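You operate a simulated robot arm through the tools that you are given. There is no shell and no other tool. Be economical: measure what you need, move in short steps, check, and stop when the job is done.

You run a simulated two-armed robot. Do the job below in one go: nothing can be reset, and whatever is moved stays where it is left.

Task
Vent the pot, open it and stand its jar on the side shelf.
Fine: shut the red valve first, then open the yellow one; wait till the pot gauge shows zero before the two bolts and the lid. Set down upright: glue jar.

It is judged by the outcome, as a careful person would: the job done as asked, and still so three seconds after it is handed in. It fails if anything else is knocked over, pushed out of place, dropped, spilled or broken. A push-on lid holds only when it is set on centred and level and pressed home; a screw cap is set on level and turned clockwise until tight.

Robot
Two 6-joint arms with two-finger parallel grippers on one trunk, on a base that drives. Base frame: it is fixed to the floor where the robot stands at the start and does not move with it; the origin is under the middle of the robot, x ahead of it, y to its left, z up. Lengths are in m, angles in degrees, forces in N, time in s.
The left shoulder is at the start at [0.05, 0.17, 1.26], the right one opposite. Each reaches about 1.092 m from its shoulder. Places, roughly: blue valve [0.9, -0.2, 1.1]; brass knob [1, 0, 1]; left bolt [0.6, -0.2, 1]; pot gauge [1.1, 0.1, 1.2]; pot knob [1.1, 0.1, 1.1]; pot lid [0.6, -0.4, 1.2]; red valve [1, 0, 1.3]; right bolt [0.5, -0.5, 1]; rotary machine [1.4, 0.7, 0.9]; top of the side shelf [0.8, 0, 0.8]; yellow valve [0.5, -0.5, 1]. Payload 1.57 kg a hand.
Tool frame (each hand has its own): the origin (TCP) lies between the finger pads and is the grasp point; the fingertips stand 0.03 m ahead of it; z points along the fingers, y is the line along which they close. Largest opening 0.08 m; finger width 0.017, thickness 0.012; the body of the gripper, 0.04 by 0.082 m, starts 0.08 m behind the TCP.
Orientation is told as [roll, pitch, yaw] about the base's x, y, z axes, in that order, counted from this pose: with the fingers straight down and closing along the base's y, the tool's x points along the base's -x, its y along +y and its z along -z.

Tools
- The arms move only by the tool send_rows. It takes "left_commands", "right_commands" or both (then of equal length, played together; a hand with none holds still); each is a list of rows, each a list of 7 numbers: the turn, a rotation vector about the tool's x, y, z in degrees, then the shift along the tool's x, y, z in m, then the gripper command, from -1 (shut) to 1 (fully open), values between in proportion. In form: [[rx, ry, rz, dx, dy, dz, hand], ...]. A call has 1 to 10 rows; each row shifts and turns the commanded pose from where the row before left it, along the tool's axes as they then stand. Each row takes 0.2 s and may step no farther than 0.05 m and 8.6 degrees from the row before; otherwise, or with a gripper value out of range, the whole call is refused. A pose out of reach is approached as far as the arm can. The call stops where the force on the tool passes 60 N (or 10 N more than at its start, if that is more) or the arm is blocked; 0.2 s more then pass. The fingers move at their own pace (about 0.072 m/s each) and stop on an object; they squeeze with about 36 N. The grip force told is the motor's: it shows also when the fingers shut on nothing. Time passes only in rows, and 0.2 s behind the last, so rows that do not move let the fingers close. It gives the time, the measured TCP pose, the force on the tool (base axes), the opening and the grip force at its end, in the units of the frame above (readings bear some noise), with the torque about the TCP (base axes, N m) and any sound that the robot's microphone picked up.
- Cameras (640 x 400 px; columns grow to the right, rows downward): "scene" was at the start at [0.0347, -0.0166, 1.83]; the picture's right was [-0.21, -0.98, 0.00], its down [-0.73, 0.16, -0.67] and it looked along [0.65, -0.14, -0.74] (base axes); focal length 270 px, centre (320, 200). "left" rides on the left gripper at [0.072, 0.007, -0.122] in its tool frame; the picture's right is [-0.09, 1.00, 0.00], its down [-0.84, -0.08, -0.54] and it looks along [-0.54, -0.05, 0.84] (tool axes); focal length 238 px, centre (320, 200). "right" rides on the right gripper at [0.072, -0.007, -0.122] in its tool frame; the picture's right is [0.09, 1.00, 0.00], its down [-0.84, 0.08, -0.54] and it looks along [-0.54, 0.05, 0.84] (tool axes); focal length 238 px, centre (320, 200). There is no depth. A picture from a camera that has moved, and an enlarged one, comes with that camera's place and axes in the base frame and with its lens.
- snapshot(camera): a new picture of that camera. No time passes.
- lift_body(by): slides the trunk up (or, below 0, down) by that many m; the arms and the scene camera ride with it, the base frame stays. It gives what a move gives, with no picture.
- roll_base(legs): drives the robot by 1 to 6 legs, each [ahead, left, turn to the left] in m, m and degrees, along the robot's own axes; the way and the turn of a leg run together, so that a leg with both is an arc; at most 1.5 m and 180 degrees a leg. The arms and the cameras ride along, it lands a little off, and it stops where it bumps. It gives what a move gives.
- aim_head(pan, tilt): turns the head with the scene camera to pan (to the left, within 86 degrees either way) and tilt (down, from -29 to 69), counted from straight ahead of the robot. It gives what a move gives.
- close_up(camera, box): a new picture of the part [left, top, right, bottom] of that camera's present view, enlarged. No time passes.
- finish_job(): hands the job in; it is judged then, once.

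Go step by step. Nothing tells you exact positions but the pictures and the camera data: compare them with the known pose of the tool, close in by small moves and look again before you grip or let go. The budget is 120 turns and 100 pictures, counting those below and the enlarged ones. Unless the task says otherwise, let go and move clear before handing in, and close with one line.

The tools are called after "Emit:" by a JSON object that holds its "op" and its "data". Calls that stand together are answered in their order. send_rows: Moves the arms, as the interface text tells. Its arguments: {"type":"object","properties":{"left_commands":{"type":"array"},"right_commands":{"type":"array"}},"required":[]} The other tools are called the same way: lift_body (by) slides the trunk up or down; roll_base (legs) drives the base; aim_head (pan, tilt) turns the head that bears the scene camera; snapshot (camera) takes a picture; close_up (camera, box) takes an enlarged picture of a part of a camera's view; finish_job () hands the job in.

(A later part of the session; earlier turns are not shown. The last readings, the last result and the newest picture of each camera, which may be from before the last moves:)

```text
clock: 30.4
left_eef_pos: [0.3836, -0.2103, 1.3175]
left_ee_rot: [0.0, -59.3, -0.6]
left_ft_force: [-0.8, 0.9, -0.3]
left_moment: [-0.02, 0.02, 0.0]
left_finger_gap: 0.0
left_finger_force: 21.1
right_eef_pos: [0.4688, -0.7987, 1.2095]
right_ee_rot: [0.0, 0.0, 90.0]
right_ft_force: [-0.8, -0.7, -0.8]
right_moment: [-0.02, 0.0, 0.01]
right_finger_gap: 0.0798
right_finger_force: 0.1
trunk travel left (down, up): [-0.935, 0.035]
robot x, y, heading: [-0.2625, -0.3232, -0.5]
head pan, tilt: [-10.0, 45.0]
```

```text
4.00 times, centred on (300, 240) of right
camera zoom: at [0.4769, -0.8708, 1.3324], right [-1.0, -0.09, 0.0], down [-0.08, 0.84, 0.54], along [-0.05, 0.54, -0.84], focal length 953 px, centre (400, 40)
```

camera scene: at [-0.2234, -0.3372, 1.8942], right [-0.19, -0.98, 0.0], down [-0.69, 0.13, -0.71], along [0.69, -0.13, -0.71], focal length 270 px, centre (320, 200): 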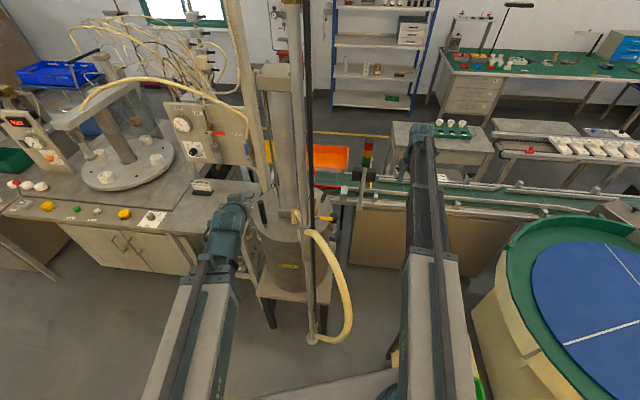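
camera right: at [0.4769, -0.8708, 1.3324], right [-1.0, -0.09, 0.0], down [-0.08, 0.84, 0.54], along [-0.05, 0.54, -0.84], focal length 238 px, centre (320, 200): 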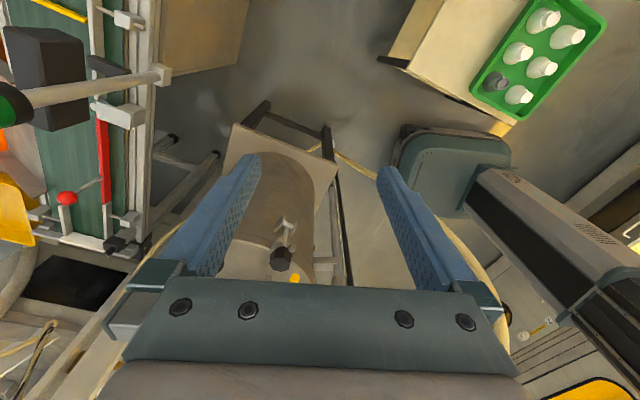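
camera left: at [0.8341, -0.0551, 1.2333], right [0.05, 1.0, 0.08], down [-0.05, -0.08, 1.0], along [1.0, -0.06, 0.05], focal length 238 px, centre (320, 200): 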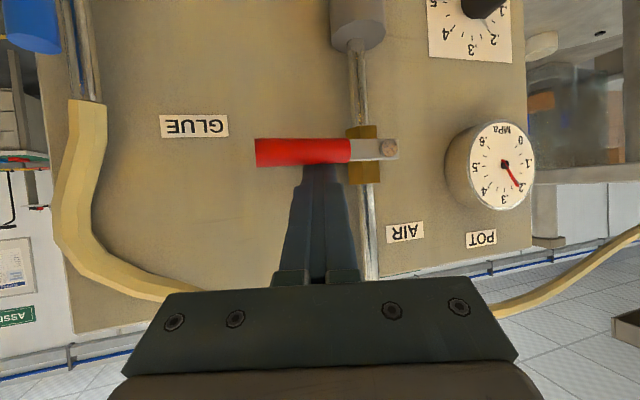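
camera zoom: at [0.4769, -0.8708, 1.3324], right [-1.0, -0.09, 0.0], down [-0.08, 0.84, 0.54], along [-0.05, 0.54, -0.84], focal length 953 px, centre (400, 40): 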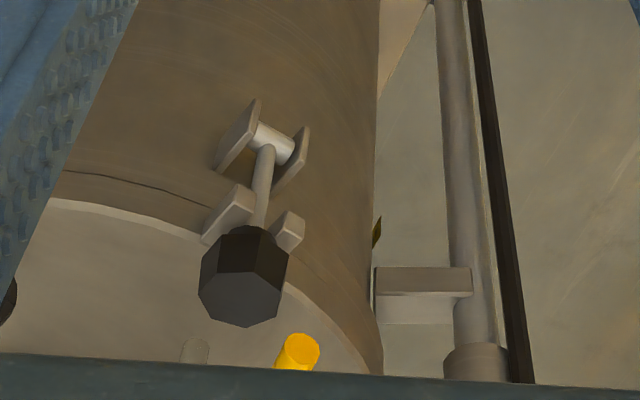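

The lever grip sits at x≈0.49, y −0.47 to −0.52, z≈1.05. I'll tilt the right hand 20° so it leans in from the right, and bring it above the lever.

Emit:
{"op": "send_rows", "data": {"right_commands": [[0, -8, 0, 0, 0, 0, 0.25], [0, -8, 0, 0, 0, 0, 0.25], [0, -4, 0, 0, 0, 0, 0.25], [0, 0, 0, -0.0397, -0.003, 0.0145, 0.25], [0, 0, 0, -0.0397, -0.003, 0.0145, 0.25], [0, 0, 0, -0.0397, -0.003, 0.0145, 0.25], [0, 0, 0, -0.0397, -0.003, 0.0145, 0.25], [0, 0, 0, -0.0397, -0.003, 0.0145, 0.25], [0, 0, 0, -0.0397, -0.003, 0.0145, 0.25], [0, 0, 0, -0.0397, -0.003, 0.0145, 0.25]]}}

Emit:
{"op": "snapshot", "data": {"camera": "right"}}

Emit:
{"op": "close_up", "data": {"camera": "scene", "box": [240, 140, 400, 260]}}

```text
clock: 32.6
left_eef_pos: [0.3853, -0.2103, 1.3165]
left_ee_rot: [-0.1, -59.2, -0.6]
left_ft_force: [-0.8, 0.0, 1.2]
left_moment: [-0.03, 0.05, 0.02]
left_finger_gap: 0.0
left_finger_force: 21.4
right_eef_pos: [0.4927, -0.5022, 1.2225]
right_ee_rot: [0.0, -19.8, 90.1]
right_ft_force: [-0.4, 1.2, -0.3]
right_moment: [-0.04, 0.01, 0.01]
right_finger_gap: 0.0502
right_finger_force: 0.0
right hand out of reach, approached as far as the arm can: row 2, 3
trunk travel left (down, up): [-0.935, 0.035]
robot x, y, heading: [-0.2592, -0.3238, -1.0]
head pan, tilt: [-10.0, 45.0]
```

```text
67 pictures are left
camera right: at [0.499, -0.6121, 1.3139], right [-1.0, -0.09, -0.03], down [-0.08, 0.6, 0.79], along [-0.05, 0.79, -0.61], focal length 238 px, centre (320, 200)
```

right: 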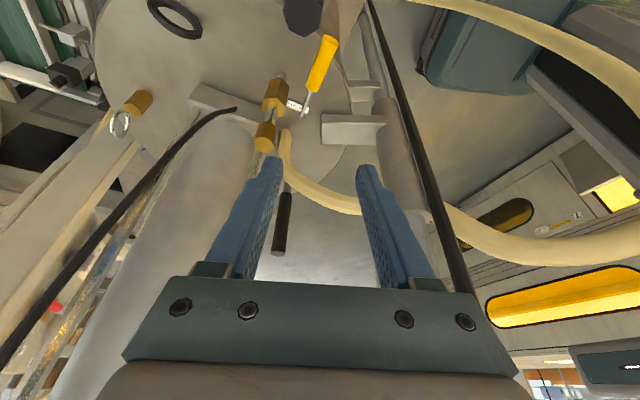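

```text
3.33 times, centred on (320, 200) of scene
camera zoom: at [-0.2233, -0.3361, 1.8942], right [-0.19, -0.98, 0.0], down [-0.69, 0.13, -0.71], along [0.69, -0.13, -0.71], focal length 899 px, centre (320, 200)
```

zoom: 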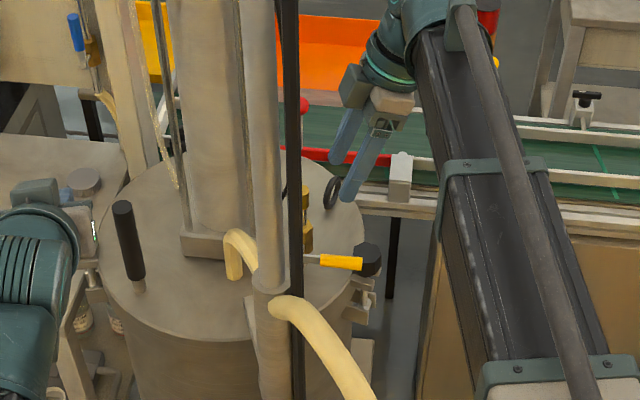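

Lever centre reads about [0.496, −0.50, 1.05], directly below the hand. I'll lower in two stages.

Emit:
{"op": "lift_body", "data": {"by": -0.13}}

Emit:
{"op": "snapshot", "data": {"camera": "right"}}

```text
clock: 34.1
left_eef_pos: [0.3844, -0.2106, 1.1874]
left_ee_rot: [0.1, -59.3, -0.7]
left_ft_force: [0.0, -0.2, 0.0]
left_moment: [-0.02, -0.03, -0.01]
left_finger_gap: 0.0
left_finger_force: 21.1
right_eef_pos: [0.4912, -0.5038, 1.0936]
right_ee_rot: [0.1, -20.0, 89.9]
right_ft_force: [-0.4, -0.9, 0.2]
right_moment: [-0.01, -0.02, -0.07]
right_finger_gap: 0.0501
right_finger_force: 0.1
trunk travel left (down, up): [-0.805, 0.165]
robot x, y, heading: [-0.2631, -0.3213, -0.8]
head pan, tilt: [-10.0, 45.0]
```

```text
65 pictures are left
camera right: at [0.499, -0.6132, 1.1839], right [-1.0, -0.09, -0.03], down [-0.08, 0.6, 0.8], along [-0.05, 0.79, -0.61], focal length 238 px, centre (320, 200)
```

right: 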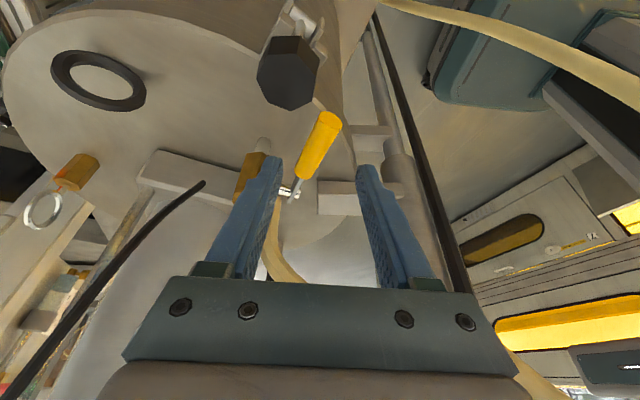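

Emit:
{"op": "lift_body", "data": {"by": -0.04}}

Emit:
{"op": "snapshot", "data": {"camera": "right"}}

```text
clock: 35.0
left_eef_pos: [0.3837, -0.2114, 1.1478]
left_ee_rot: [0.0, -59.3, -0.8]
left_ft_force: [-0.6, -0.4, -1.2]
left_moment: [0.0, 0.01, 0.02]
left_finger_gap: 0.0
left_finger_force: 21.3
right_eef_pos: [0.4919, -0.5042, 1.0537]
right_ee_rot: [-0.1, -20.1, 90.1]
right_ft_force: [-0.7, -0.6, 1.0]
right_moment: [0.0, -0.01, 0.03]
right_finger_gap: 0.05
right_finger_force: 0.1
trunk travel left (down, up): [-0.765, 0.205]
robot x, y, heading: [-0.2641, -0.3236, -0.4]
head pan, tilt: [-10.0, 45.0]
```

```text
64 pictures are left
camera right: at [0.4989, -0.6132, 1.1438], right [-1.0, -0.09, -0.03], down [-0.08, 0.6, 0.8], along [-0.05, 0.79, -0.61], focal length 238 px, centre (320, 200)
```

right: 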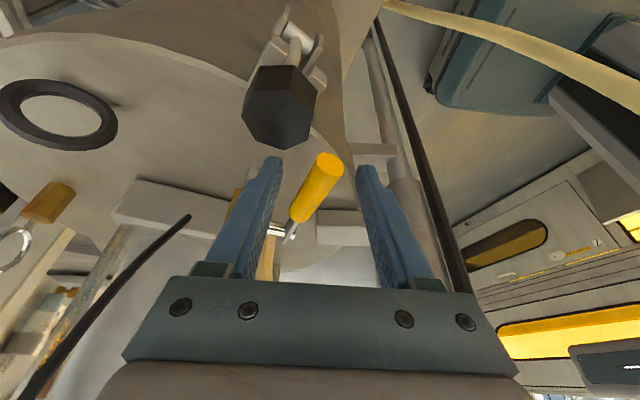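

The lever is right between the pads; closing.

Emit:
{"op": "send_rows", "data": {"right_commands": [[0, 0, 0, 0, 0, 0, -1], [0, 0, 0, 0, 0, 0, -1], [0, 0, 0, 0, 0, 0, -1]]}}

Emit:
{"op": "lift_body", "data": {"by": 0.02}}

Emit:
{"op": "snapshot", "data": {"camera": "right"}}

```text
clock: 35.8
left_eef_pos: [0.3856, -0.2107, 1.1468]
left_ee_rot: [-0.1, -59.2, -0.7]
left_ft_force: [0.5, -0.5, -0.4]
left_moment: [0.0, 0.0, -0.01]
left_finger_gap: 0.0001
left_finger_force: 21.0
right_eef_pos: [0.4947, -0.5032, 1.0525]
right_ee_rot: [-0.1, -20.0, 89.9]
right_ft_force: [17.5, -2.1, 8.6]
right_moment: [0.18, -0.2, -0.84]
right_finger_gap: 0.0229
right_finger_force: 34.9
trunk travel left (down, up): [-0.765, 0.205]
robot x, y, heading: [-0.2591, -0.3229, -0.7]
head pan, tilt: [-10.0, 45.0]
```

```text
clock: 36.5
left_eef_pos: [0.387, -0.2115, 1.1659]
left_ee_rot: [0.0, -59.2, -0.6]
left_ft_force: [0.1, -0.5, 0.5]
left_moment: [-0.01, 0.02, 0.02]
left_finger_gap: 0.0
left_finger_force: 21.2
right_eef_pos: [0.4951, -0.505, 1.0701]
right_ee_rot: [0.0, -19.9, 90.0]
right_ft_force: [17.0, -0.8, -10.2]
right_moment: [-0.6, -0.18, -0.83]
right_finger_gap: 0.0232
right_finger_force: 35.4
trunk travel left (down, up): [-0.785, 0.185]
robot x, y, heading: [-0.2619, -0.3235, -0.9]
head pan, tilt: [-10.0, 45.0]
```

```text
63 pictures are left
camera right: at [0.5021, -0.6139, 1.1621], right [-1.0, -0.09, -0.03], down [-0.08, 0.6, 0.8], along [-0.05, 0.79, -0.61], focal length 238 px, centre (320, 200)
```

right: 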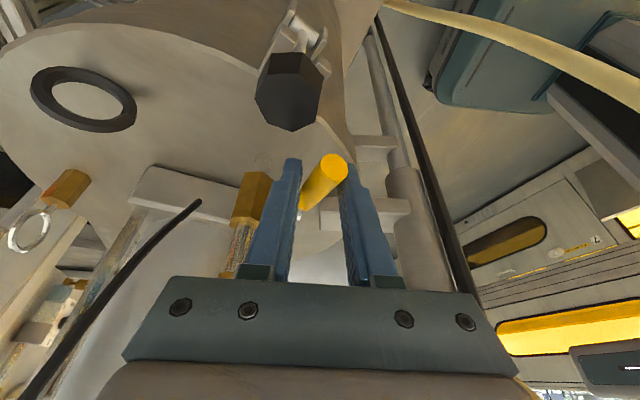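

The lever follows upward. I'll continue along the arc with small alternating steps.

Emit:
{"op": "lift_body", "data": {"by": 0.016}}

Emit:
{"op": "send_rows", "data": {"right_commands": [[0, 0, 0, -0.0094, 0, 0.0034, -1]]}}

Emit:
{"op": "lift_body", "data": {"by": 0.012}}

Emit:
{"op": "send_rows", "data": {"right_commands": [[0, 0, 0, -0.0113, 0, 0.0041, -1]]}}

Emit:
{"op": "snapshot", "data": {"camera": "right"}}

```text
clock: 37.1
left_eef_pos: [0.3867, -0.2109, 1.1819]
left_ee_rot: [0.0, -59.2, -0.7]
left_ft_force: [0.2, 0.4, 0.6]
left_moment: [-0.01, 0.0, -0.01]
left_finger_gap: 0.0001
left_finger_force: 21.5
right_eef_pos: [0.4969, -0.5039, 1.0879]
right_ee_rot: [0.0, -20.1, 90.0]
right_ft_force: [19.6, 2.8, -11.3]
right_moment: [-0.62, -0.56, -0.99]
right_finger_gap: 0.0243
right_finger_force: 36.1
trunk travel left (down, up): [-0.801, 0.169]
robot x, y, heading: [-0.2585, -0.3242, -0.5]
head pan, tilt: [-10.0, 45.0]
```

```text
clock: 37.5
left_eef_pos: [0.3867, -0.2158, 1.1843]
left_ee_rot: [0.3, -59.2, -1.0]
left_ft_force: [0.2, 0.4, 0.1]
left_moment: [0.02, -0.01, -0.01]
left_finger_gap: 0.0
left_finger_force: 20.5
right_eef_pos: [0.4958, -0.5032, 1.0871]
right_ee_rot: [-0.3, -19.7, 89.7]
right_ft_force: [25.1, -31.7, 10.5]
right_moment: [-0.48, -0.91, -1.38]
right_finger_gap: 0.024
right_finger_force: 35.8
trunk travel left (down, up): [-0.801, 0.169]
robot x, y, heading: [-0.2602, -0.3245, -0.9]
head pan, tilt: [-10.0, 45.0]
```

```text
clock: 38.1
left_eef_pos: [0.3866, -0.2123, 1.1959]
left_ee_rot: [0.3, -59.1, -0.9]
left_ft_force: [0.3, -0.1, -0.1]
left_moment: [0.0, 0.01, -0.01]
left_finger_gap: 0.0
left_finger_force: 21.2
right_eef_pos: [0.4981, -0.4946, 1.0996]
right_ee_rot: [-0.6, -20.1, 90.2]
right_ft_force: [34.7, -17.5, 11.4]
right_moment: [-0.05, -1.31, -0.94]
right_finger_gap: 0.0222
right_finger_force: 34.6
trunk travel left (down, up): [-0.813, 0.157]
robot x, y, heading: [-0.2652, -0.3226, -0.6]
head pan, tilt: [-10.0, 45.0]
```

```text
clock: 38.5
left_eef_pos: [0.3873, -0.2144, 1.1944]
left_ee_rot: [0.3, -59.0, -0.9]
left_ft_force: [-0.1, 0.8, -0.1]
left_moment: [-0.01, -0.01, -0.01]
left_finger_gap: 0.0
left_finger_force: 21.7
right_eef_pos: [0.4999, -0.4888, 1.0989]
right_ee_rot: [-0.8, -19.9, 89.7]
right_ft_force: [44.5, -33.2, 19.0]
right_moment: [-0.51, -1.57, -0.94]
right_finger_gap: 0.0206
right_finger_force: 34.1
trunk travel left (down, up): [-0.813, 0.157]
robot x, y, heading: [-0.2636, -0.3238, -0.6]
head pan, tilt: [-10.0, 45.0]
```

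```text
62 pictures are left
camera right: at [0.5045, -0.598, 1.1896], right [-1.0, -0.08, -0.04], down [-0.08, 0.6, 0.79], along [-0.03, 0.79, -0.61], focal length 238 px, centre (320, 200)
```

right: 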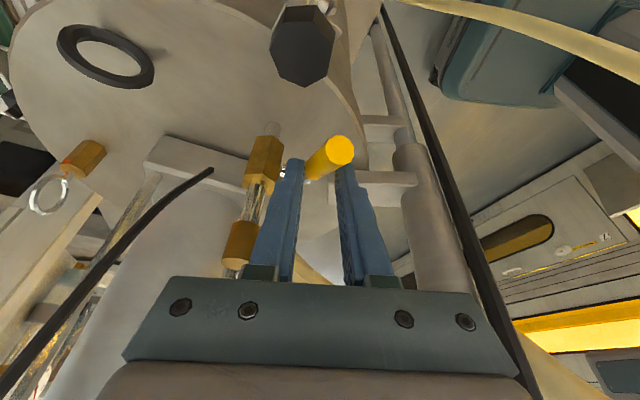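

The lever is slipping toward the fingertips and side force is building. I'll open the hand and look at its angle.

Emit:
{"op": "send_rows", "data": {"right_commands": [[0, 0, 0, 0, 0, 0, 0.25], [0, 0, 0, 0, 0, 0, 0.25], [0, 0, 0, 0, 0, 0, 0.25]]}}

Emit:
{"op": "snapshot", "data": {"camera": "right"}}

Emit:
{"op": "close_up", "data": {"camera": "scene", "box": [280, 170, 360, 230]}}

```text
clock: 39.3
left_eef_pos: [0.3844, -0.2105, 1.1946]
left_ee_rot: [0.0, -59.3, -0.6]
left_ft_force: [0.0, 0.3, 1.0]
left_moment: [0.01, 0.02, -0.02]
left_finger_gap: 0.0
left_finger_force: 21.7
right_eef_pos: [0.4934, -0.4817, 1.0997]
right_ee_rot: [0.1, -20.0, 90.0]
right_ft_force: [1.0, -0.8, -0.4]
right_moment: [0.04, 0.01, 0.04]
right_finger_gap: 0.0498
right_finger_force: 0.1
trunk travel left (down, up): [-0.813, 0.157]
robot x, y, heading: [-0.2593, -0.3205, -0.7]
head pan, tilt: [-10.0, 45.0]
```

```text
61 pictures are left
camera right: at [0.4987, -0.5906, 1.1915], right [-1.0, -0.09, -0.03], down [-0.08, 0.6, 0.8], along [-0.05, 0.79, -0.61], focal length 238 px, centre (320, 200)
```

right: 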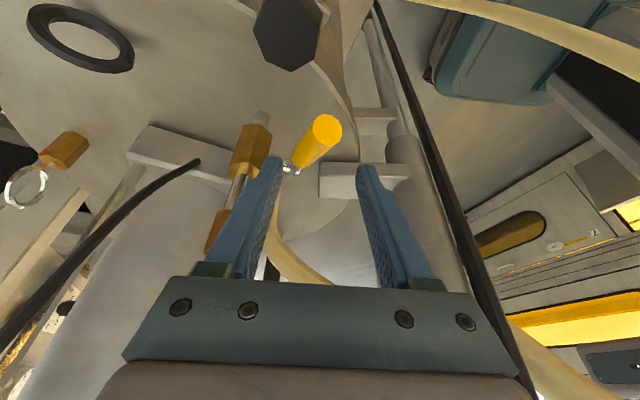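

```text
6.67 times, centred on (320, 200) of scene
camera zoom: at [-0.2233, -0.3373, 1.7722], right [-0.18, -0.98, 0.0], down [-0.7, 0.13, -0.71], along [0.69, -0.13, -0.71], focal length 1798 px, centre (320, 200)
```

zoom: 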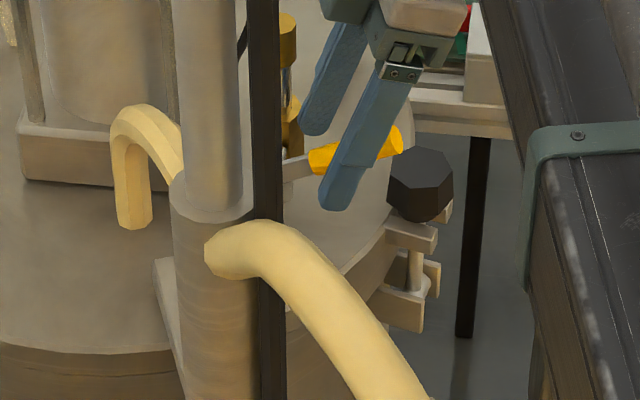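

The lever is up about 18° and holds there. I'll regrip farther out with the lever deeper between the pads, then lift straight.

Emit:
{"op": "send_rows", "data": {"right_commands": [[0, 0, 0, 0.0141, -0.002, -0.0051, 0.25], [0, 0, 0, 0.0141, -0.002, -0.0051, 0.25]]}}

Emit:
{"op": "lift_body", "data": {"by": -0.03}}

Emit:
{"op": "snapshot", "data": {"camera": "right"}}

```text
clock: 39.9
left_eef_pos: [0.3846, -0.2112, 1.1953]
left_ee_rot: [0.0, -59.3, -0.6]
left_ft_force: [-0.8, 0.3, -0.1]
left_moment: [0.0, 0.02, 0.0]
left_finger_gap: 0.0
left_finger_force: 20.9
right_eef_pos: [0.4966, -0.5127, 1.1007]
right_ee_rot: [0.0, -20.0, 90.0]
right_ft_force: [0.3, 0.1, 0.7]
right_moment: [0.02, 0.0, 0.02]
right_finger_gap: 0.0498
right_finger_force: 0.1
trunk travel left (down, up): [-0.813, 0.157]
robot x, y, heading: [-0.266, -0.3213, -0.8]
head pan, tilt: [-10.0, 45.0]
```

```text
clock: 40.6
left_eef_pos: [0.3836, -0.2111, 1.1656]
left_ee_rot: [0.0, -59.3, -0.7]
left_ft_force: [-0.6, 0.0, -0.8]
left_moment: [0.0, -0.02, 0.0]
left_finger_gap: 0.0
left_finger_force: 20.9
right_eef_pos: [0.4971, -0.5108, 1.0711]
right_ee_rot: [0.0, -20.1, 89.9]
right_ft_force: [0.4, 0.3, -1.5]
right_moment: [0.01, 0.02, 0.0]
right_finger_gap: 0.0499
right_finger_force: 0.0
trunk travel left (down, up): [-0.783, 0.187]
robot x, y, heading: [-0.2584, -0.3236, -0.6]
head pan, tilt: [-10.0, 45.0]
```

```text
59 pictures are left
camera right: at [0.5037, -0.6207, 1.1618], right [-1.0, -0.09, -0.03], down [-0.08, 0.6, 0.8], along [-0.05, 0.79, -0.61], focal length 238 px, centre (320, 200)
```

right: 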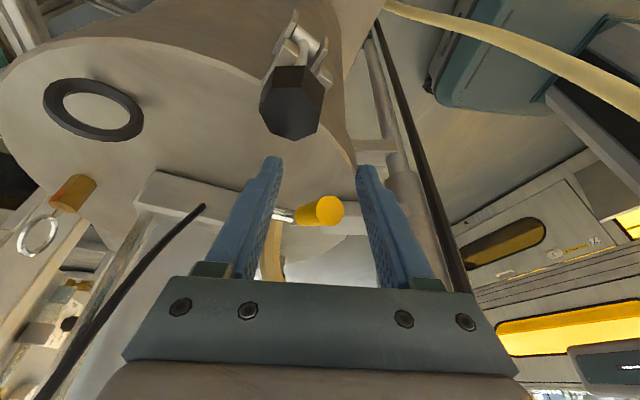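

Emit:
{"op": "send_rows", "data": {"right_commands": [[0, 0, 0, 0, 0, 0, -1], [0, 0, 0, 0, 0, 0, -1], [0, 0, 0, 0, 0, 0, -1]]}}

Emit:
{"op": "lift_body", "data": {"by": 0.015}}

Emit:
{"op": "send_rows", "data": {"right_commands": [[0, 0, 0, -0.008, 0, 0.003, -1]]}}

Emit:
{"op": "lift_body", "data": {"by": 0.015}}

Emit:
{"op": "send_rows", "data": {"right_commands": [[0, 0, 0, -0.008, 0, 0.003, -1]]}}

Emit:
{"op": "snapshot", "data": {"camera": "right"}}

```text
clock: 41.4
left_eef_pos: [0.3816, -0.2112, 1.1676]
left_ee_rot: [0.0, -59.4, -0.7]
left_ft_force: [-0.4, 0.9, -0.1]
left_moment: [-0.04, -0.01, -0.02]
left_finger_gap: 0.0003
left_finger_force: 20.8
right_eef_pos: [0.4923, -0.512, 1.0708]
right_ee_rot: [0.0, -19.9, 90.1]
right_ft_force: [-23.2, 2.2, -5.6]
right_moment: [-0.57, -0.44, -0.21]
right_finger_gap: 0.019
right_finger_force: 33.6
trunk travel left (down, up): [-0.783, 0.187]
robot x, y, heading: [-0.2584, -0.3259, -0.9]
head pan, tilt: [-10.0, 45.0]
```

```text
clock: 42.1
left_eef_pos: [0.3835, -0.2109, 1.1806]
left_ee_rot: [0.0, -59.2, -0.7]
left_ft_force: [0.7, 0.2, 0.0]
left_moment: [0.01, 0.02, 0.01]
left_finger_gap: 0.0001
left_finger_force: 21.3
right_eef_pos: [0.5001, -0.5128, 1.0849]
right_ee_rot: [-0.1, -20.0, 89.9]
right_ft_force: [-0.5, -0.6, -0.3]
right_moment: [0.02, 0.01, 0.05]
right_finger_gap: 0.0
right_finger_force: 21.6
trunk travel left (down, up): [-0.798, 0.172]
robot x, y, heading: [-0.2597, -0.3276, -0.8]
head pan, tilt: [-10.0, 45.0]
```

```text
clock: 42.5
left_eef_pos: [0.3849, -0.212, 1.1811]
left_ee_rot: [-0.1, -59.3, -0.6]
left_ft_force: [-0.1, 0.1, -1.1]
left_moment: [-0.01, -0.04, -0.01]
left_finger_gap: 0.0001
left_finger_force: 21.6
right_eef_pos: [0.499, -0.5032, 1.0868]
right_ee_rot: [0.1, -20.0, 90.0]
right_ft_force: [0.1, 0.0, -0.5]
right_moment: [-0.02, -0.02, 0.03]
right_finger_gap: 0.0
right_finger_force: 21.7
trunk travel left (down, up): [-0.798, 0.172]
robot x, y, heading: [-0.2646, -0.3238, -0.7]
head pan, tilt: [-10.0, 45.0]
```

```text
clock: 43.1
left_eef_pos: [0.3839, -0.2115, 1.1945]
left_ee_rot: [-0.1, -59.3, -0.7]
left_ft_force: [0.0, -0.2, -0.5]
left_moment: [-0.01, -0.03, 0.03]
left_finger_gap: 0.0
left_finger_force: 20.7
right_eef_pos: [0.4975, -0.5037, 1.1001]
right_ee_rot: [0.0, -20.1, 90.0]
right_ft_force: [-0.2, 0.3, 0.6]
right_moment: [-0.02, 0.02, 0.01]
right_finger_gap: 0.0
right_finger_force: 20.7
trunk travel left (down, up): [-0.813, 0.157]
robot x, y, heading: [-0.262, -0.3276, -0.7]
head pan, tilt: [-10.0, 45.0]
```

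```text
clock: 43.5
left_eef_pos: [0.3842, -0.2097, 1.1945]
left_ee_rot: [-0.1, -59.4, -0.7]
left_ft_force: [0.4, 0.0, 0.2]
left_moment: [-0.06, 0.02, -0.02]
left_finger_gap: 0.0
left_finger_force: 20.6
right_eef_pos: [0.496, -0.495, 1.1003]
right_ee_rot: [0.0, -20.0, 90.0]
right_ft_force: [0.0, -0.2, 0.1]
right_moment: [0.0, -0.01, 0.02]
right_finger_gap: 0.0
right_finger_force: 20.9
trunk travel left (down, up): [-0.813, 0.157]
robot x, y, heading: [-0.2622, -0.3238, -0.9]
head pan, tilt: [-10.0, 45.0]
```

```text
58 pictures are left
camera right: at [0.5036, -0.6035, 1.1917], right [-1.0, -0.09, -0.03], down [-0.08, 0.6, 0.8], along [-0.05, 0.79, -0.61], focal length 238 px, centre (320, 200)
```

right: 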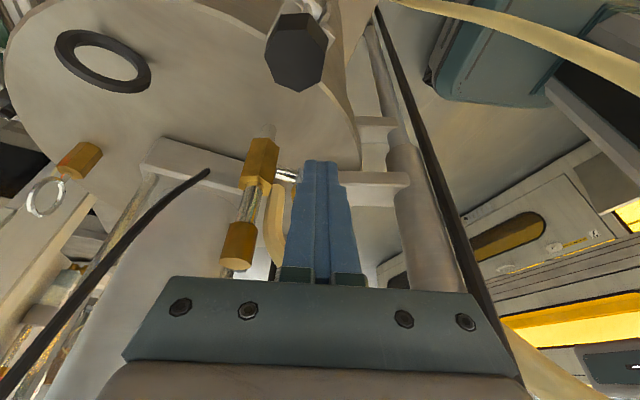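

Emit:
{"op": "close_up", "data": {"camera": "scene", "box": [280, 170, 360, 230]}}

```text
6.67 times, centred on (320, 200) of scene
camera zoom: at [-0.2235, -0.337, 1.7722], right [-0.19, -0.98, 0.0], down [-0.69, 0.13, -0.71], along [0.69, -0.13, -0.71], focal length 1798 px, centre (320, 200)
```

zoom: 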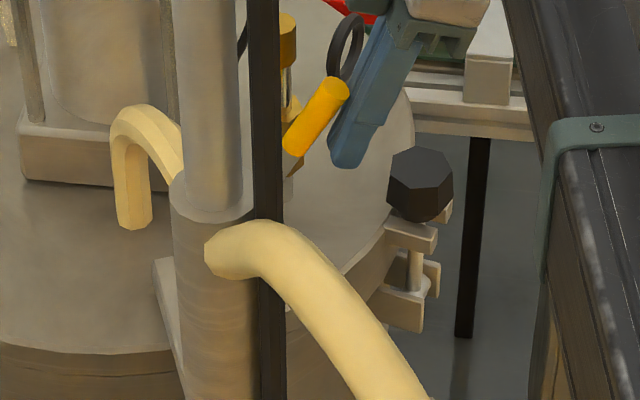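

The lever is now up about 50° with my closed fingers to its right. I'll raise a little and push it toward vertical.

Emit:
{"op": "lift_body", "data": {"by": 0.028}}

Emit:
{"op": "send_rows", "data": {"right_commands": [[0, 0, 0, -0.0056, 0, 0.002, -1], [0, 0, 0, -0.0056, 0, 0.002, -1], [0, 0, 0, -0.0056, 0, 0.002, -1]]}}

Emit:
{"op": "close_up", "data": {"camera": "scene", "box": [280, 160, 360, 220]}}

```text
clock: 44.2
left_eef_pos: [0.3853, -0.2111, 1.2233]
left_ee_rot: [0.0, -59.2, -0.6]
left_ft_force: [-0.3, 1.0, 0.0]
left_moment: [0.04, 0.0, 0.02]
left_finger_gap: 0.0
left_finger_force: 21.4
right_eef_pos: [0.4965, -0.494, 1.1291]
right_ee_rot: [0.0, -20.0, 90.1]
right_ft_force: [-0.5, 0.6, 0.8]
right_moment: [0.02, -0.02, 0.0]
right_finger_gap: 0.0
right_finger_force: 21.6
trunk travel left (down, up): [-0.841, 0.129]
robot x, y, heading: [-0.26, -0.3217, -0.8]
head pan, tilt: [-10.0, 45.0]
```

```text
clock: 45.0
left_eef_pos: [0.3841, -0.2114, 1.2238]
left_ee_rot: [0.1, -59.2, -0.7]
left_ft_force: [0.4, 1.1, 0.4]
left_moment: [-0.01, 0.02, -0.01]
left_finger_gap: 0.0
left_finger_force: 20.9
right_eef_pos: [0.4987, -0.4759, 1.129]
right_ee_rot: [0.1, -20.0, 90.1]
right_ft_force: [0.5, 0.5, -0.2]
right_moment: [-0.03, -0.01, 0.06]
right_finger_gap: 0.0
right_finger_force: 21.3
trunk travel left (down, up): [-0.841, 0.129]
robot x, y, heading: [-0.2642, -0.3239, -1.0]
head pan, tilt: [-10.0, 45.0]
```

```text
6.67 times, centred on (320, 190) of scene
camera zoom: at [-0.2231, -0.337, 1.8002], right [-0.19, -0.98, 0.0], down [-0.7, 0.13, -0.71], along [0.69, -0.13, -0.71], focal length 1798 px, centre (320, 267)
```

zoom: 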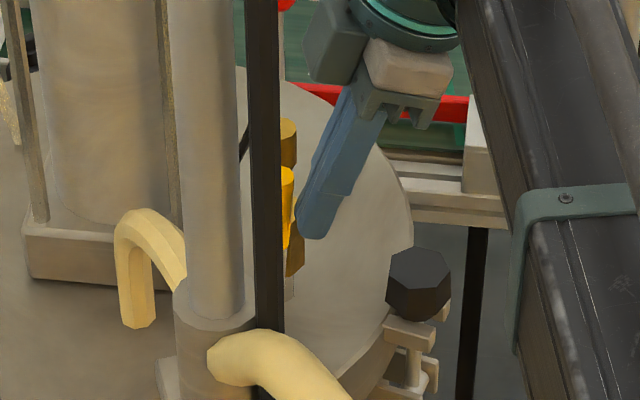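

Nearly vertical; pushing on until it meets its stop.

Emit:
{"op": "send_rows", "data": {"right_commands": [[0, 0, 0, -0.0056, 0, 0.002, -1], [0, 0, 0, -0.0056, 0, 0.002, -1], [0, 0, 0, -0.0028, 0, 0.001, -1]]}}

Emit:
{"op": "snapshot", "data": {"camera": "right"}}

Emit:
{"op": "close_up", "data": {"camera": "scene", "box": [160, 90, 260, 170]}}

```text
clock: 45.8
left_eef_pos: [0.3838, -0.2122, 1.2244]
left_ee_rot: [0.2, -59.4, -0.8]
left_ft_force: [-0.5, 0.1, 0.6]
left_moment: [0.02, 0.0, -0.01]
left_finger_gap: 0.0
left_finger_force: 21.7
right_eef_pos: [0.4942, -0.4624, 1.1292]
right_ee_rot: [0.0, -20.0, 90.1]
right_ft_force: [-13.0, -11.3, -0.5]
right_moment: [-0.31, 0.34, 0.09]
right_finger_gap: 0.0004
right_finger_force: 21.6
trunk travel left (down, up): [-0.841, 0.129]
robot x, y, heading: [-0.2633, -0.3212, -0.6]
head pan, tilt: [-10.0, 45.0]
```

```text
55 pictures are left
camera right: at [0.5016, -0.572, 1.2203], right [-1.0, -0.09, -0.03], down [-0.08, 0.6, 0.8], along [-0.05, 0.79, -0.61], focal length 238 px, centre (320, 200)
```

right: 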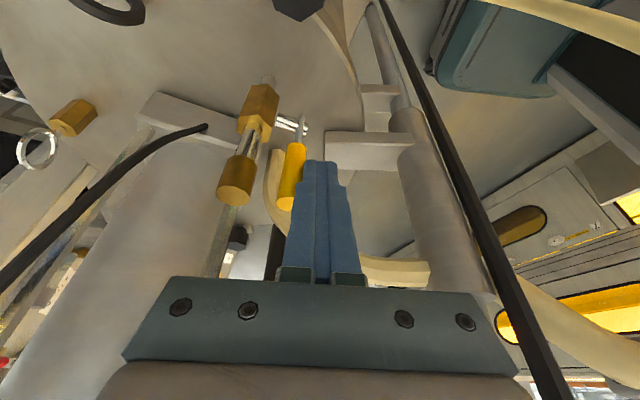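

```text
5.00 times, centred on (210, 130) of scene
camera zoom: at [-0.2254, -0.339, 1.8002], right [-0.19, -0.98, 0.0], down [-0.69, 0.13, -0.71], along [0.7, -0.13, -0.71], focal length 1348 px, centre (870, 550)
```

zoom: 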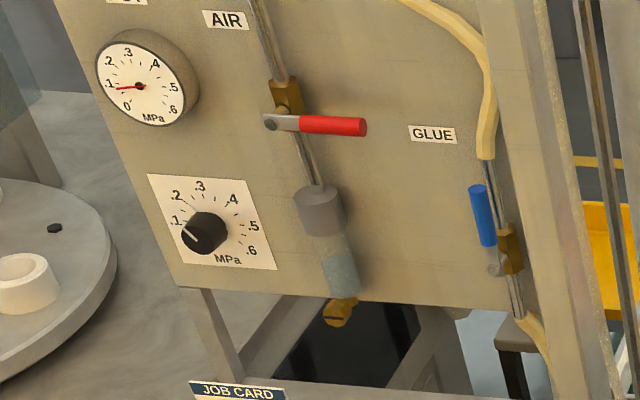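

The lever is aligned with its pipe and the gauge is falling (~0.08). I'll back the hand away and check the gauge and the job card.

Emit:
{"op": "send_rows", "data": {"right_commands": [[0, 0, 0, 0.028, 0, -0.0103, -1], [0, 0, 0, 0.028, 0, -0.0103, -1], [0, 0, 0, 0.014, 0, -0.005, 0.4], [0, 8, 0, 0, 0, 0, 0.4], [0, 8, 0, 0, 0, 0, 0.4], [0, 4, 0, 0, 0, 0, 0.4]]}}

Emit:
{"op": "snapshot", "data": {"camera": "right"}}

Emit:
{"op": "close_up", "data": {"camera": "scene", "box": [160, 90, 260, 190]}}

```text
clock: 47.2
left_eef_pos: [0.3842, -0.2111, 1.2232]
left_ee_rot: [0.0, -59.2, -0.7]
left_ft_force: [0.0, -1.9, 0.9]
left_moment: [0.03, 0.01, -0.01]
left_finger_gap: 0.0002
left_finger_force: 21.6
right_eef_pos: [0.4973, -0.5359, 1.1164]
right_ee_rot: [0.0, 0.1, 90.0]
right_ft_force: [-0.1, 0.7, 0.0]
right_moment: [-0.02, -0.02, 0.02]
right_finger_gap: 0.0559
right_finger_force: 0.0
right hand out of reach, approached as far as the arm can: row 4, 5
trunk travel left (down, up): [-0.841, 0.129]
robot x, y, heading: [-0.2614, -0.323, -0.7]
head pan, tilt: [-10.0, 45.0]
```

```text
53 pictures are left
camera right: at [0.5042, -0.6074, 1.2386], right [-1.0, -0.09, 0.0], down [-0.08, 0.84, 0.54], along [-0.05, 0.54, -0.84], focal length 238 px, centre (320, 200)
```

right: 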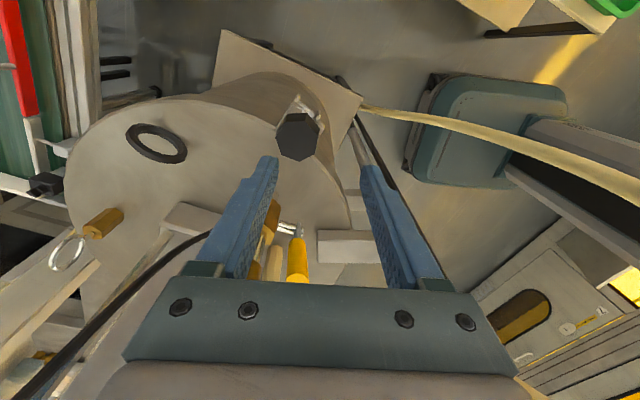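

```text
4.00 times, centred on (210, 140) of scene
camera zoom: at [-0.2234, -0.3369, 1.8002], right [-0.19, -0.98, 0.0], down [-0.69, 0.13, -0.71], along [0.69, -0.13, -0.71], focal length 1079 px, centre (760, 440)
```

zoom: 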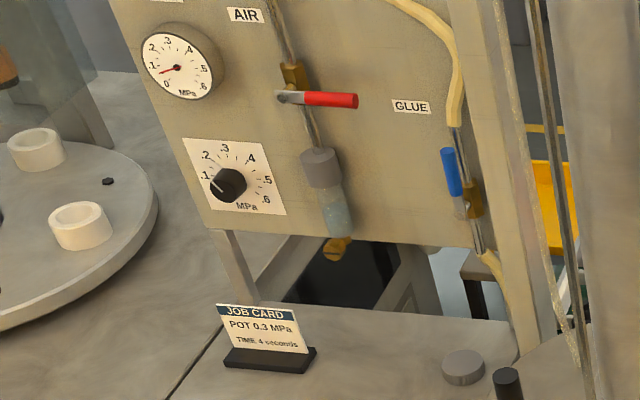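

The gauge is near 0.06 and still falling. I'll line up over the right knob while waiting.

Emit:
{"op": "send_rows", "data": {"right_commands": [[0, 0, 0, 0.006, -0.0185, 0, 0.75], [0, 0, 0, 0, 0, 0, 0.75], [0, 0, 0, 0, 0, 0, 0.75], [0, 0, 0, 0, 0, 0, 0.75], [0, 0, 0, 0, 0, 0, 0.75], [0, 0, 0, 0, 0, 0, 0.75], [0, 0, 0, 0, 0, 0, 0.75], [0, 0, 0, 0, 0, 0, 0.75], [0, 0, 0, 0, 0, 0, 0.75], [0, 0, 0, 0, 0, 0, 0.75]]}}

Emit:
{"op": "send_rows", "data": {"right_commands": [[0, 0, 0, 0, 0, 0, 0.75], [0, 0, 0, 0, 0, 0, 0.75], [0, 0, 0, 0, 0, 0, 0.75], [0, 0, 0, 0, 0, 0, 0.75], [0, 0, 0, 0, 0, 0, 0.75], [0, 0, 0, 0, 0, 0, 0.75], [0, 0, 0, 0, 0, 0, 0.75], [0, 0, 0, 0, 0, 0, 0.75], [0, 0, 0, 0, 0, 0, 0.75], [0, 0, 0, 0, 0, 0, 0.75]]}}

Emit:
{"op": "snapshot", "data": {"camera": "right"}}

Emit:
{"op": "close_up", "data": {"camera": "scene", "box": [160, 100, 200, 125]}}

```text
clock: 49.4
left_eef_pos: [0.3849, -0.211, 1.2242]
left_ee_rot: [0.0, -59.2, -0.7]
left_ft_force: [0.1, 0.0, 0.3]
left_moment: [-0.01, -0.02, 0.02]
left_finger_gap: 0.0
left_finger_force: 21.3
right_eef_pos: [0.5133, -0.5428, 1.1152]
right_ee_rot: [0.0, 0.0, 90.1]
right_ft_force: [-0.2, -0.4, -0.9]
right_moment: [-0.03, 0.03, 0.02]
right_finger_gap: 0.0699
right_finger_force: 0.1
trunk travel left (down, up): [-0.841, 0.129]
robot x, y, heading: [-0.261, -0.3242, -0.5]
head pan, tilt: [-10.0, 45.0]
```

```text
clock: 51.6
left_eef_pos: [0.3843, -0.211, 1.2227]
left_ee_rot: [0.0, -59.4, -0.8]
left_ft_force: [0.3, 0.4, 0.0]
left_moment: [0.01, 0.01, 0.0]
left_finger_gap: 0.0
left_finger_force: 21.0
right_eef_pos: [0.5146, -0.5423, 1.1158]
right_ee_rot: [0.0, 0.0, 90.1]
right_ft_force: [0.5, 0.3, -0.2]
right_moment: [0.0, -0.01, 0.02]
right_finger_gap: 0.0702
right_finger_force: 0.1
trunk travel left (down, up): [-0.841, 0.129]
robot x, y, heading: [-0.2597, -0.3245, -0.6]
head pan, tilt: [-10.0, 45.0]
```

```text
51 pictures are left
camera right: at [0.5213, -0.6145, 1.2384], right [-1.0, -0.09, 0.0], down [-0.08, 0.84, 0.54], along [-0.05, 0.54, -0.84], focal length 238 px, centre (320, 200)
```

right: 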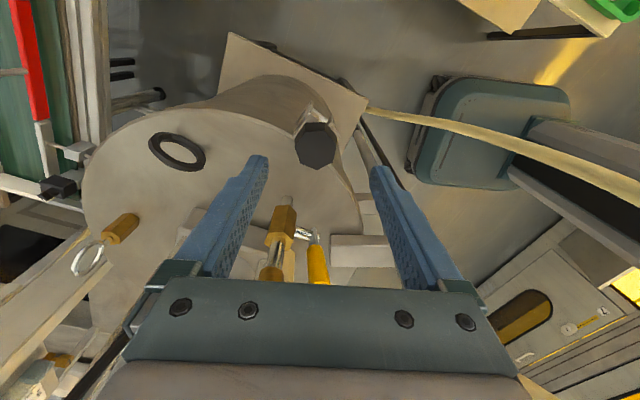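

```text
16.00 times, centred on (180, 112) of scene
camera zoom: at [-0.2235, -0.3371, 1.8002], right [-0.19, -0.98, 0.0], down [-0.69, 0.13, -0.71], along [0.69, -0.13, -0.71], focal length 4315 px, centre (2560, 1600)
```

zoom: 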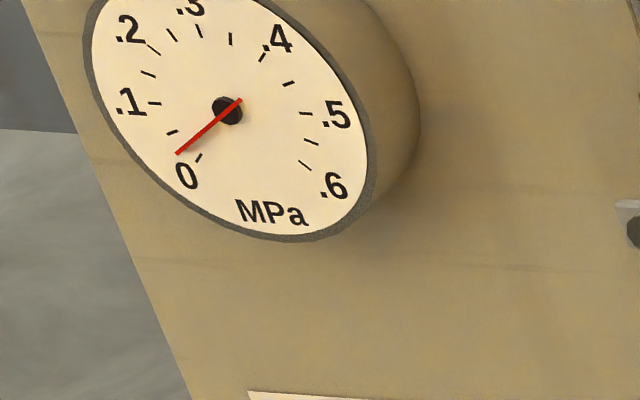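

The gauge is just above zero, so I'll keep waiting, holding still.

Emit:
{"op": "send_rows", "data": {"right_commands": [[0, 0, 0, 0, -0.003, 0, 0.75], [0, 0, 0, 0, 0, 0, 0.75], [0, 0, 0, 0, 0, 0, 0.75], [0, 0, 0, 0, 0, 0, 0.75], [0, 0, 0, 0, 0, 0, 0.75], [0, 0, 0, 0, 0, 0, 0.75], [0, 0, 0, 0, 0, 0, 0.75], [0, 0, 0, 0, 0, 0, 0.75], [0, 0, 0, 0, 0, 0, 0.75], [0, 0, 0, 0, 0, 0, 0.75]]}}

Emit:
{"op": "send_rows", "data": {"right_commands": [[0, 0, 0, 0, 0, 0, 0.75], [0, 0, 0, 0, 0, 0, 0.75], [0, 0, 0, 0, 0, 0, 0.75], [0, 0, 0, 0, 0, 0, 0.75], [0, 0, 0, 0, 0, 0, 0.75], [0, 0, 0, 0, 0, 0, 0.75], [0, 0, 0, 0, 0, 0, 0.75], [0, 0, 0, 0, 0, 0, 0.75], [0, 0, 0, 0, 0, 0, 0.75], [0, 0, 0, 0, 0, 0, 0.75]]}}

Emit:
{"op": "send_rows", "data": {"right_commands": [[0, 0, 0, 0, 0, 0, 0.75], [0, 0, 0, 0, 0, 0, 0.75], [0, 0, 0, 0, 0, 0, 0.75], [0, 0, 0, 0, 0, 0, 0.75], [0, 0, 0, 0, 0, 0, 0.75], [0, 0, 0, 0, 0, 0, 0.75], [0, 0, 0, 0, 0, 0, 0.75], [0, 0, 0, 0, 0, 0, 0.75], [0, 0, 0, 0, 0, 0, 0.75], [0, 0, 0, 0, 0, 0, 0.75]]}}

Emit:
{"op": "close_up", "data": {"camera": "scene", "box": [160, 100, 200, 125]}}

```text
clock: 53.8
left_eef_pos: [0.384, -0.2118, 1.2242]
left_ee_rot: [0.0, -59.3, -0.7]
left_ft_force: [0.8, 0.2, -0.3]
left_moment: [0.01, 0.01, -0.02]
left_finger_gap: 0.0001
left_finger_force: 21.2
right_eef_pos: [0.5181, -0.5423, 1.1157]
right_ee_rot: [0.1, -0.1, 90.1]
right_ft_force: [0.2, -0.7, 1.0]
right_moment: [-0.02, 0.0, -0.03]
right_finger_gap: 0.0701
right_finger_force: 0.2
trunk travel left (down, up): [-0.841, 0.129]
robot x, y, heading: [-0.26, -0.3226, -0.8]
head pan, tilt: [-10.0, 45.0]
```

```text
clock: 56.0
left_eef_pos: [0.385, -0.2113, 1.223]
left_ee_rot: [0.0, -59.4, -0.7]
left_ft_force: [-0.2, -0.5, 0.2]
left_moment: [0.0, -0.01, 0.01]
left_finger_gap: 0.0
left_finger_force: 21.0
right_eef_pos: [0.5184, -0.5418, 1.1165]
right_ee_rot: [-0.1, 0.0, 89.9]
right_ft_force: [0.7, 0.5, -0.8]
right_moment: [-0.02, 0.0, -0.02]
right_finger_gap: 0.0701
right_finger_force: 0.0
trunk travel left (down, up): [-0.841, 0.129]
robot x, y, heading: [-0.2647, -0.3194, -0.9]
head pan, tilt: [-10.0, 45.0]
```

```text
clock: 58.2
left_eef_pos: [0.3851, -0.2112, 1.2228]
left_ee_rot: [-0.1, -59.2, -0.7]
left_ft_force: [-0.8, -0.2, -0.5]
left_moment: [0.0, -0.01, 0.02]
left_finger_gap: 0.0
left_finger_force: 21.5
right_eef_pos: [0.5172, -0.5429, 1.1158]
right_ee_rot: [0.0, 0.0, 90.0]
right_ft_force: [0.6, -0.5, -0.1]
right_moment: [-0.01, 0.0, 0.02]
right_finger_gap: 0.07
right_finger_force: 0.0
trunk travel left (down, up): [-0.841, 0.129]
robot x, y, heading: [-0.2642, -0.323, -0.8]
head pan, tilt: [-10.0, 45.0]
```

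```text
16.00 times, centred on (180, 112) of scene
camera zoom: at [-0.2235, -0.3371, 1.8002], right [-0.19, -0.98, 0.0], down [-0.69, 0.13, -0.71], along [0.69, -0.13, -0.71], focal length 4315 px, centre (2560, 1600)
```

zoom: 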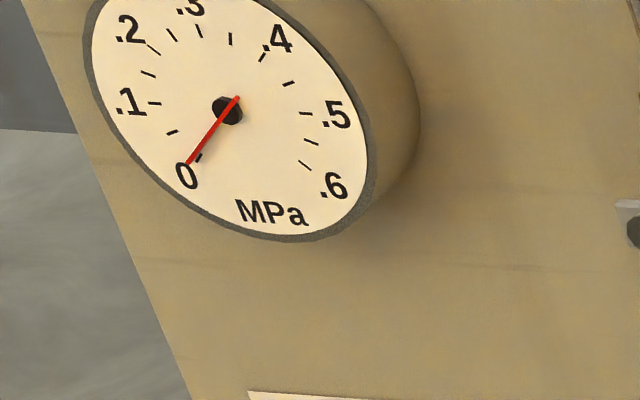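

Practically at zero; I'll lower around the knob without touching it, wait a bit more, and check once again.

Emit:
{"op": "lift_body", "data": {"by": -0.075}}

Emit:
{"op": "send_rows", "data": {"right_commands": [[0, 0, 0, 0, 0, 0, 0.75], [0, 0, 0, 0, 0, 0, 0.75], [0, 0, 0, 0, 0, 0, 0.75], [0, 0, 0, 0, 0, 0, 0.75], [0, 0, 0, 0, 0, 0, 0.75], [0, 0, 0, 0, 0, 0, 0.75], [0, 0, 0, 0, 0, 0, 0.75], [0, 0, 0, 0, 0, 0, 0.75], [0, 0, 0, 0, 0, 0, 0.75], [0, 0, 0, 0, 0, 0, 0.75]]}}

Emit:
{"op": "send_rows", "data": {"right_commands": [[0, 0, 0, 0, 0, 0, 0.75], [0, 0, 0, 0, 0, 0, 0.75], [0, 0, 0, 0, 0, 0, 0.75], [0, 0, 0, 0, 0, 0, 0.75], [0, 0, 0, 0, 0, 0, 0.75], [0, 0, 0, 0, 0, 0, 0.75], [0, 0, 0, 0, 0, 0, 0.75], [0, 0, 0, 0, 0, 0, 0.75], [0, 0, 0, 0, 0, 0, 0.75], [0, 0, 0, 0, 0, 0, 0.75]]}}

Emit:
{"op": "snapshot", "data": {"camera": "right"}}

Emit:
{"op": "close_up", "data": {"camera": "scene", "box": [160, 88, 200, 113]}}

```text
clock: 59.3
left_eef_pos: [0.3845, -0.2116, 1.1488]
left_ee_rot: [0.0, -59.3, -0.7]
left_ft_force: [0.3, 1.5, 0.1]
left_moment: [0.0, -0.01, -0.01]
left_finger_gap: 0.0
left_finger_force: 21.4
right_eef_pos: [0.5171, -0.5419, 1.0408]
right_ee_rot: [-0.1, 0.0, 89.9]
right_ft_force: [-0.7, -0.9, -0.9]
right_moment: [-0.01, 0.04, 0.03]
right_finger_gap: 0.0699
right_finger_force: 0.0
trunk travel left (down, up): [-0.766, 0.204]
robot x, y, heading: [-0.2613, -0.3218, -0.7]
head pan, tilt: [-10.0, 45.0]
```

```text
clock: 61.5
left_eef_pos: [0.3831, -0.2102, 1.1484]
left_ee_rot: [0.0, -59.4, -0.7]
left_ft_force: [0.6, -0.3, -1.2]
left_moment: [-0.02, -0.02, 0.01]
left_finger_gap: 0.0
left_finger_force: 21.7
right_eef_pos: [0.5164, -0.5414, 1.0405]
right_ee_rot: [-0.1, 0.0, 90.0]
right_ft_force: [-0.1, 0.3, -0.3]
right_moment: [0.01, -0.02, 0.02]
right_finger_gap: 0.0699
right_finger_force: 0.1
trunk travel left (down, up): [-0.766, 0.204]
robot x, y, heading: [-0.2623, -0.3229, -0.6]
head pan, tilt: [-10.0, 45.0]
```

```text
clock: 63.7
left_eef_pos: [0.3844, -0.2112, 1.1481]
left_ee_rot: [0.0, -59.3, -0.6]
left_ft_force: [-0.2, -0.4, 0.4]
left_moment: [0.02, -0.02, 0.01]
left_finger_gap: 0.0
left_finger_force: 20.7
right_eef_pos: [0.5184, -0.5427, 1.041]
right_ee_rot: [0.0, 0.0, 89.9]
right_ft_force: [0.2, -0.1, -0.2]
right_moment: [0.0, -0.01, 0.03]
right_finger_gap: 0.07
right_finger_force: 0.1
trunk travel left (down, up): [-0.766, 0.204]
robot x, y, heading: [-0.2621, -0.3201, -0.6]
head pan, tilt: [-10.0, 45.0]
```

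```text
48 pictures are left
camera right: at [0.5246, -0.614, 1.1634], right [-1.0, -0.09, 0.0], down [-0.08, 0.84, 0.54], along [-0.05, 0.54, -0.84], focal length 238 px, centre (320, 200)
```

right: 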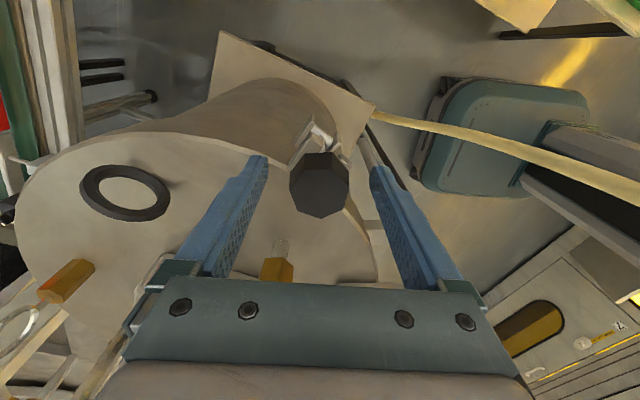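

```text
16.00 times, centred on (180, 100) of scene
camera zoom: at [-0.2235, -0.3371, 1.7252], right [-0.19, -0.98, 0.0], down [-0.69, 0.13, -0.71], along [0.69, -0.13, -0.71], focal length 4315 px, centre (2560, 1792)
```

zoom: 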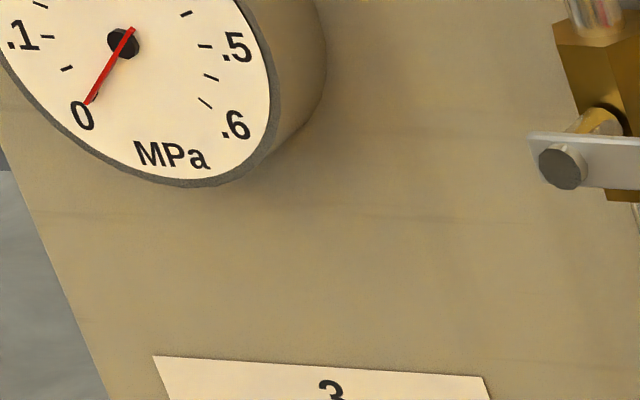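

Zero now. I'll grip the right knob and turn it counterclockwise.

Emit:
{"op": "send_rows", "data": {"right_commands": [[0, 0, 0, 0, 0, 0, -1], [0, 0, 0, 0, 0, 0, -1], [0, 0, -8.5, 0, 0, 0, -1], [0, 0, -8.5, 0, 0, 0, -1], [0, 0, -8.5, 0, 0, 0, -1], [0, 0, -8.5, 0, 0, 0, -1], [0, 0, -8.5, 0, 0, 0, -1], [0, 0, -8.5, 0, 0, 0, -1], [0, 0, -8.5, 0, 0, 0, -1], [0, 0, -8.5, 0, 0, 0, -1]]}}

Emit:
{"op": "snapshot", "data": {"camera": "right"}}

```text
clock: 65.9
left_eef_pos: [0.3857, -0.21, 1.1479]
left_ee_rot: [-0.2, -59.2, -0.6]
left_ft_force: [0.2, -0.2, 0.2]
left_moment: [-0.03, -0.05, 0.0]
left_finger_gap: 0.0
left_finger_force: 21.3
right_eef_pos: [0.519, -0.5417, 1.04]
right_ee_rot: [0.0, 0.0, 158.2]
right_ft_force: [9.9, 10.1, -1.0]
right_moment: [0.93, -0.92, -0.82]
right_finger_gap: 0.042
right_finger_force: 45.3
trunk travel left (down, up): [-0.766, 0.204]
robot x, y, heading: [-0.2595, -0.3265, -0.7]
head pan, tilt: [-10.0, 45.0]
```

```text
46 pictures are left
camera right: at [0.5881, -0.5619, 1.1628], right [-0.29, -0.96, 0.0], down [-0.8, 0.24, 0.54], along [-0.52, 0.16, -0.84], focal length 238 px, centre (320, 200)
```

right: 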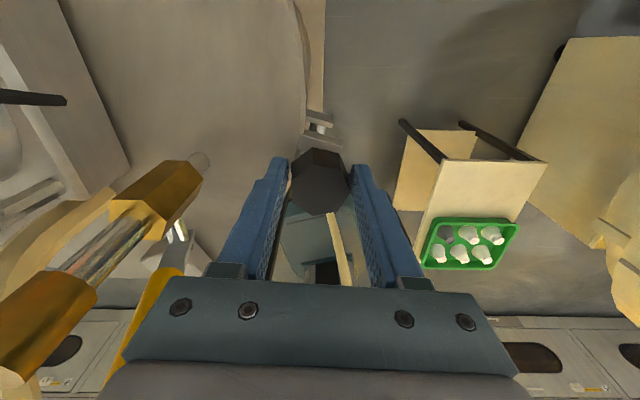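

It turned with about 0.8 N m resistance. I'll ratchet: open, turn back, regrip and turn again.

Emit:
{"op": "send_rows", "data": {"right_commands": [[0, 0, 0, 0, 0, 0, 0.6], [0, 0, 0, 0, 0, 0, 0.6], [0, 0, 8.5, 0, 0, 0, 0.6], [0, 0, 8.5, 0, 0, 0, 0.6], [0, 0, 8.5, 0, 0, 0, 0.6], [0, 0, 8.5, 0, 0, 0, 0.6], [0, 0, 8.5, 0, 0, 0, 0.6], [0, 0, 8.5, 0, 0, 0, 0.6], [0, 0, 8.5, 0, 0, 0, 0.6], [0, 0, 8.5, 0, 0, 0, 0.6]]}}

Emit:
{"op": "send_rows", "data": {"right_commands": [[0, 0, 8.5, 0, 0, 0, 0.6], [0, 0, 8.5, 0, 0, 0, 0.6], [0, 0, 8.5, 0, 0, 0, 0.6], [0, 0, 8.5, 0, 0, 0, 0.6], [0, 0, 8.5, 0, 0, 0, 0.6], [0, 0, 8.5, 0, 0, 0, 0.6], [0, 0, 0, 0, 0, 0, -1], [0, 0, 0, 0, 0, 0, -1]]}}

Emit:
{"op": "snapshot", "data": {"camera": "right"}}

```text
clock: 68.1
left_eef_pos: [0.3844, -0.2105, 1.1485]
left_ee_rot: [0.0, -59.4, -0.7]
left_ft_force: [0.5, 0.7, -0.7]
left_moment: [0.01, 0.02, 0.02]
left_finger_gap: 0.0
left_finger_force: 21.4
right_eef_pos: [0.5175, -0.5428, 1.0402]
right_ee_rot: [0.0, 0.0, 89.9]
right_ft_force: [-0.3, -0.3, 0.6]
right_moment: [-0.01, 0.0, 0.02]
right_finger_gap: 0.064
right_finger_force: 0.1
trunk travel left (down, up): [-0.766, 0.204]
robot x, y, heading: [-0.2593, -0.3216, -0.6]
head pan, tilt: [-10.0, 45.0]
```

```text
clock: 69.9
left_eef_pos: [0.3827, -0.2092, 1.1486]
left_ee_rot: [-0.1, -59.4, -0.6]
left_ft_force: [-0.2, 0.4, -0.1]
left_moment: [-0.04, 0.01, -0.02]
left_finger_gap: 0.0
left_finger_force: 21.1
right_eef_pos: [0.5152, -0.5376, 1.0417]
right_ee_rot: [0.2, 0.1, 39.1]
right_ft_force: [-18.8, 14.0, -9.3]
right_moment: [0.26, 0.2, -0.16]
right_finger_gap: 0.0416
right_finger_force: 35.3
trunk travel left (down, up): [-0.766, 0.204]
robot x, y, heading: [-0.2595, -0.3204, -0.6]
head pan, tilt: [-10.0, 45.0]
```

```text
45 pictures are left
camera right: at [0.4636, -0.5902, 1.1642], right [-0.7, 0.72, 0.0], down [0.6, 0.59, 0.54], along [0.38, 0.38, -0.84], focal length 238 px, centre (320, 200)
```

right: 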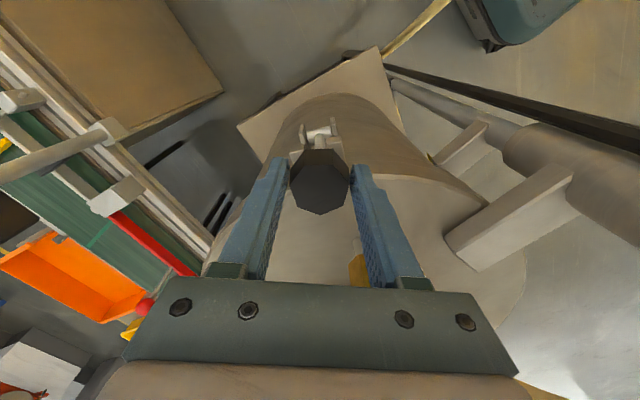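

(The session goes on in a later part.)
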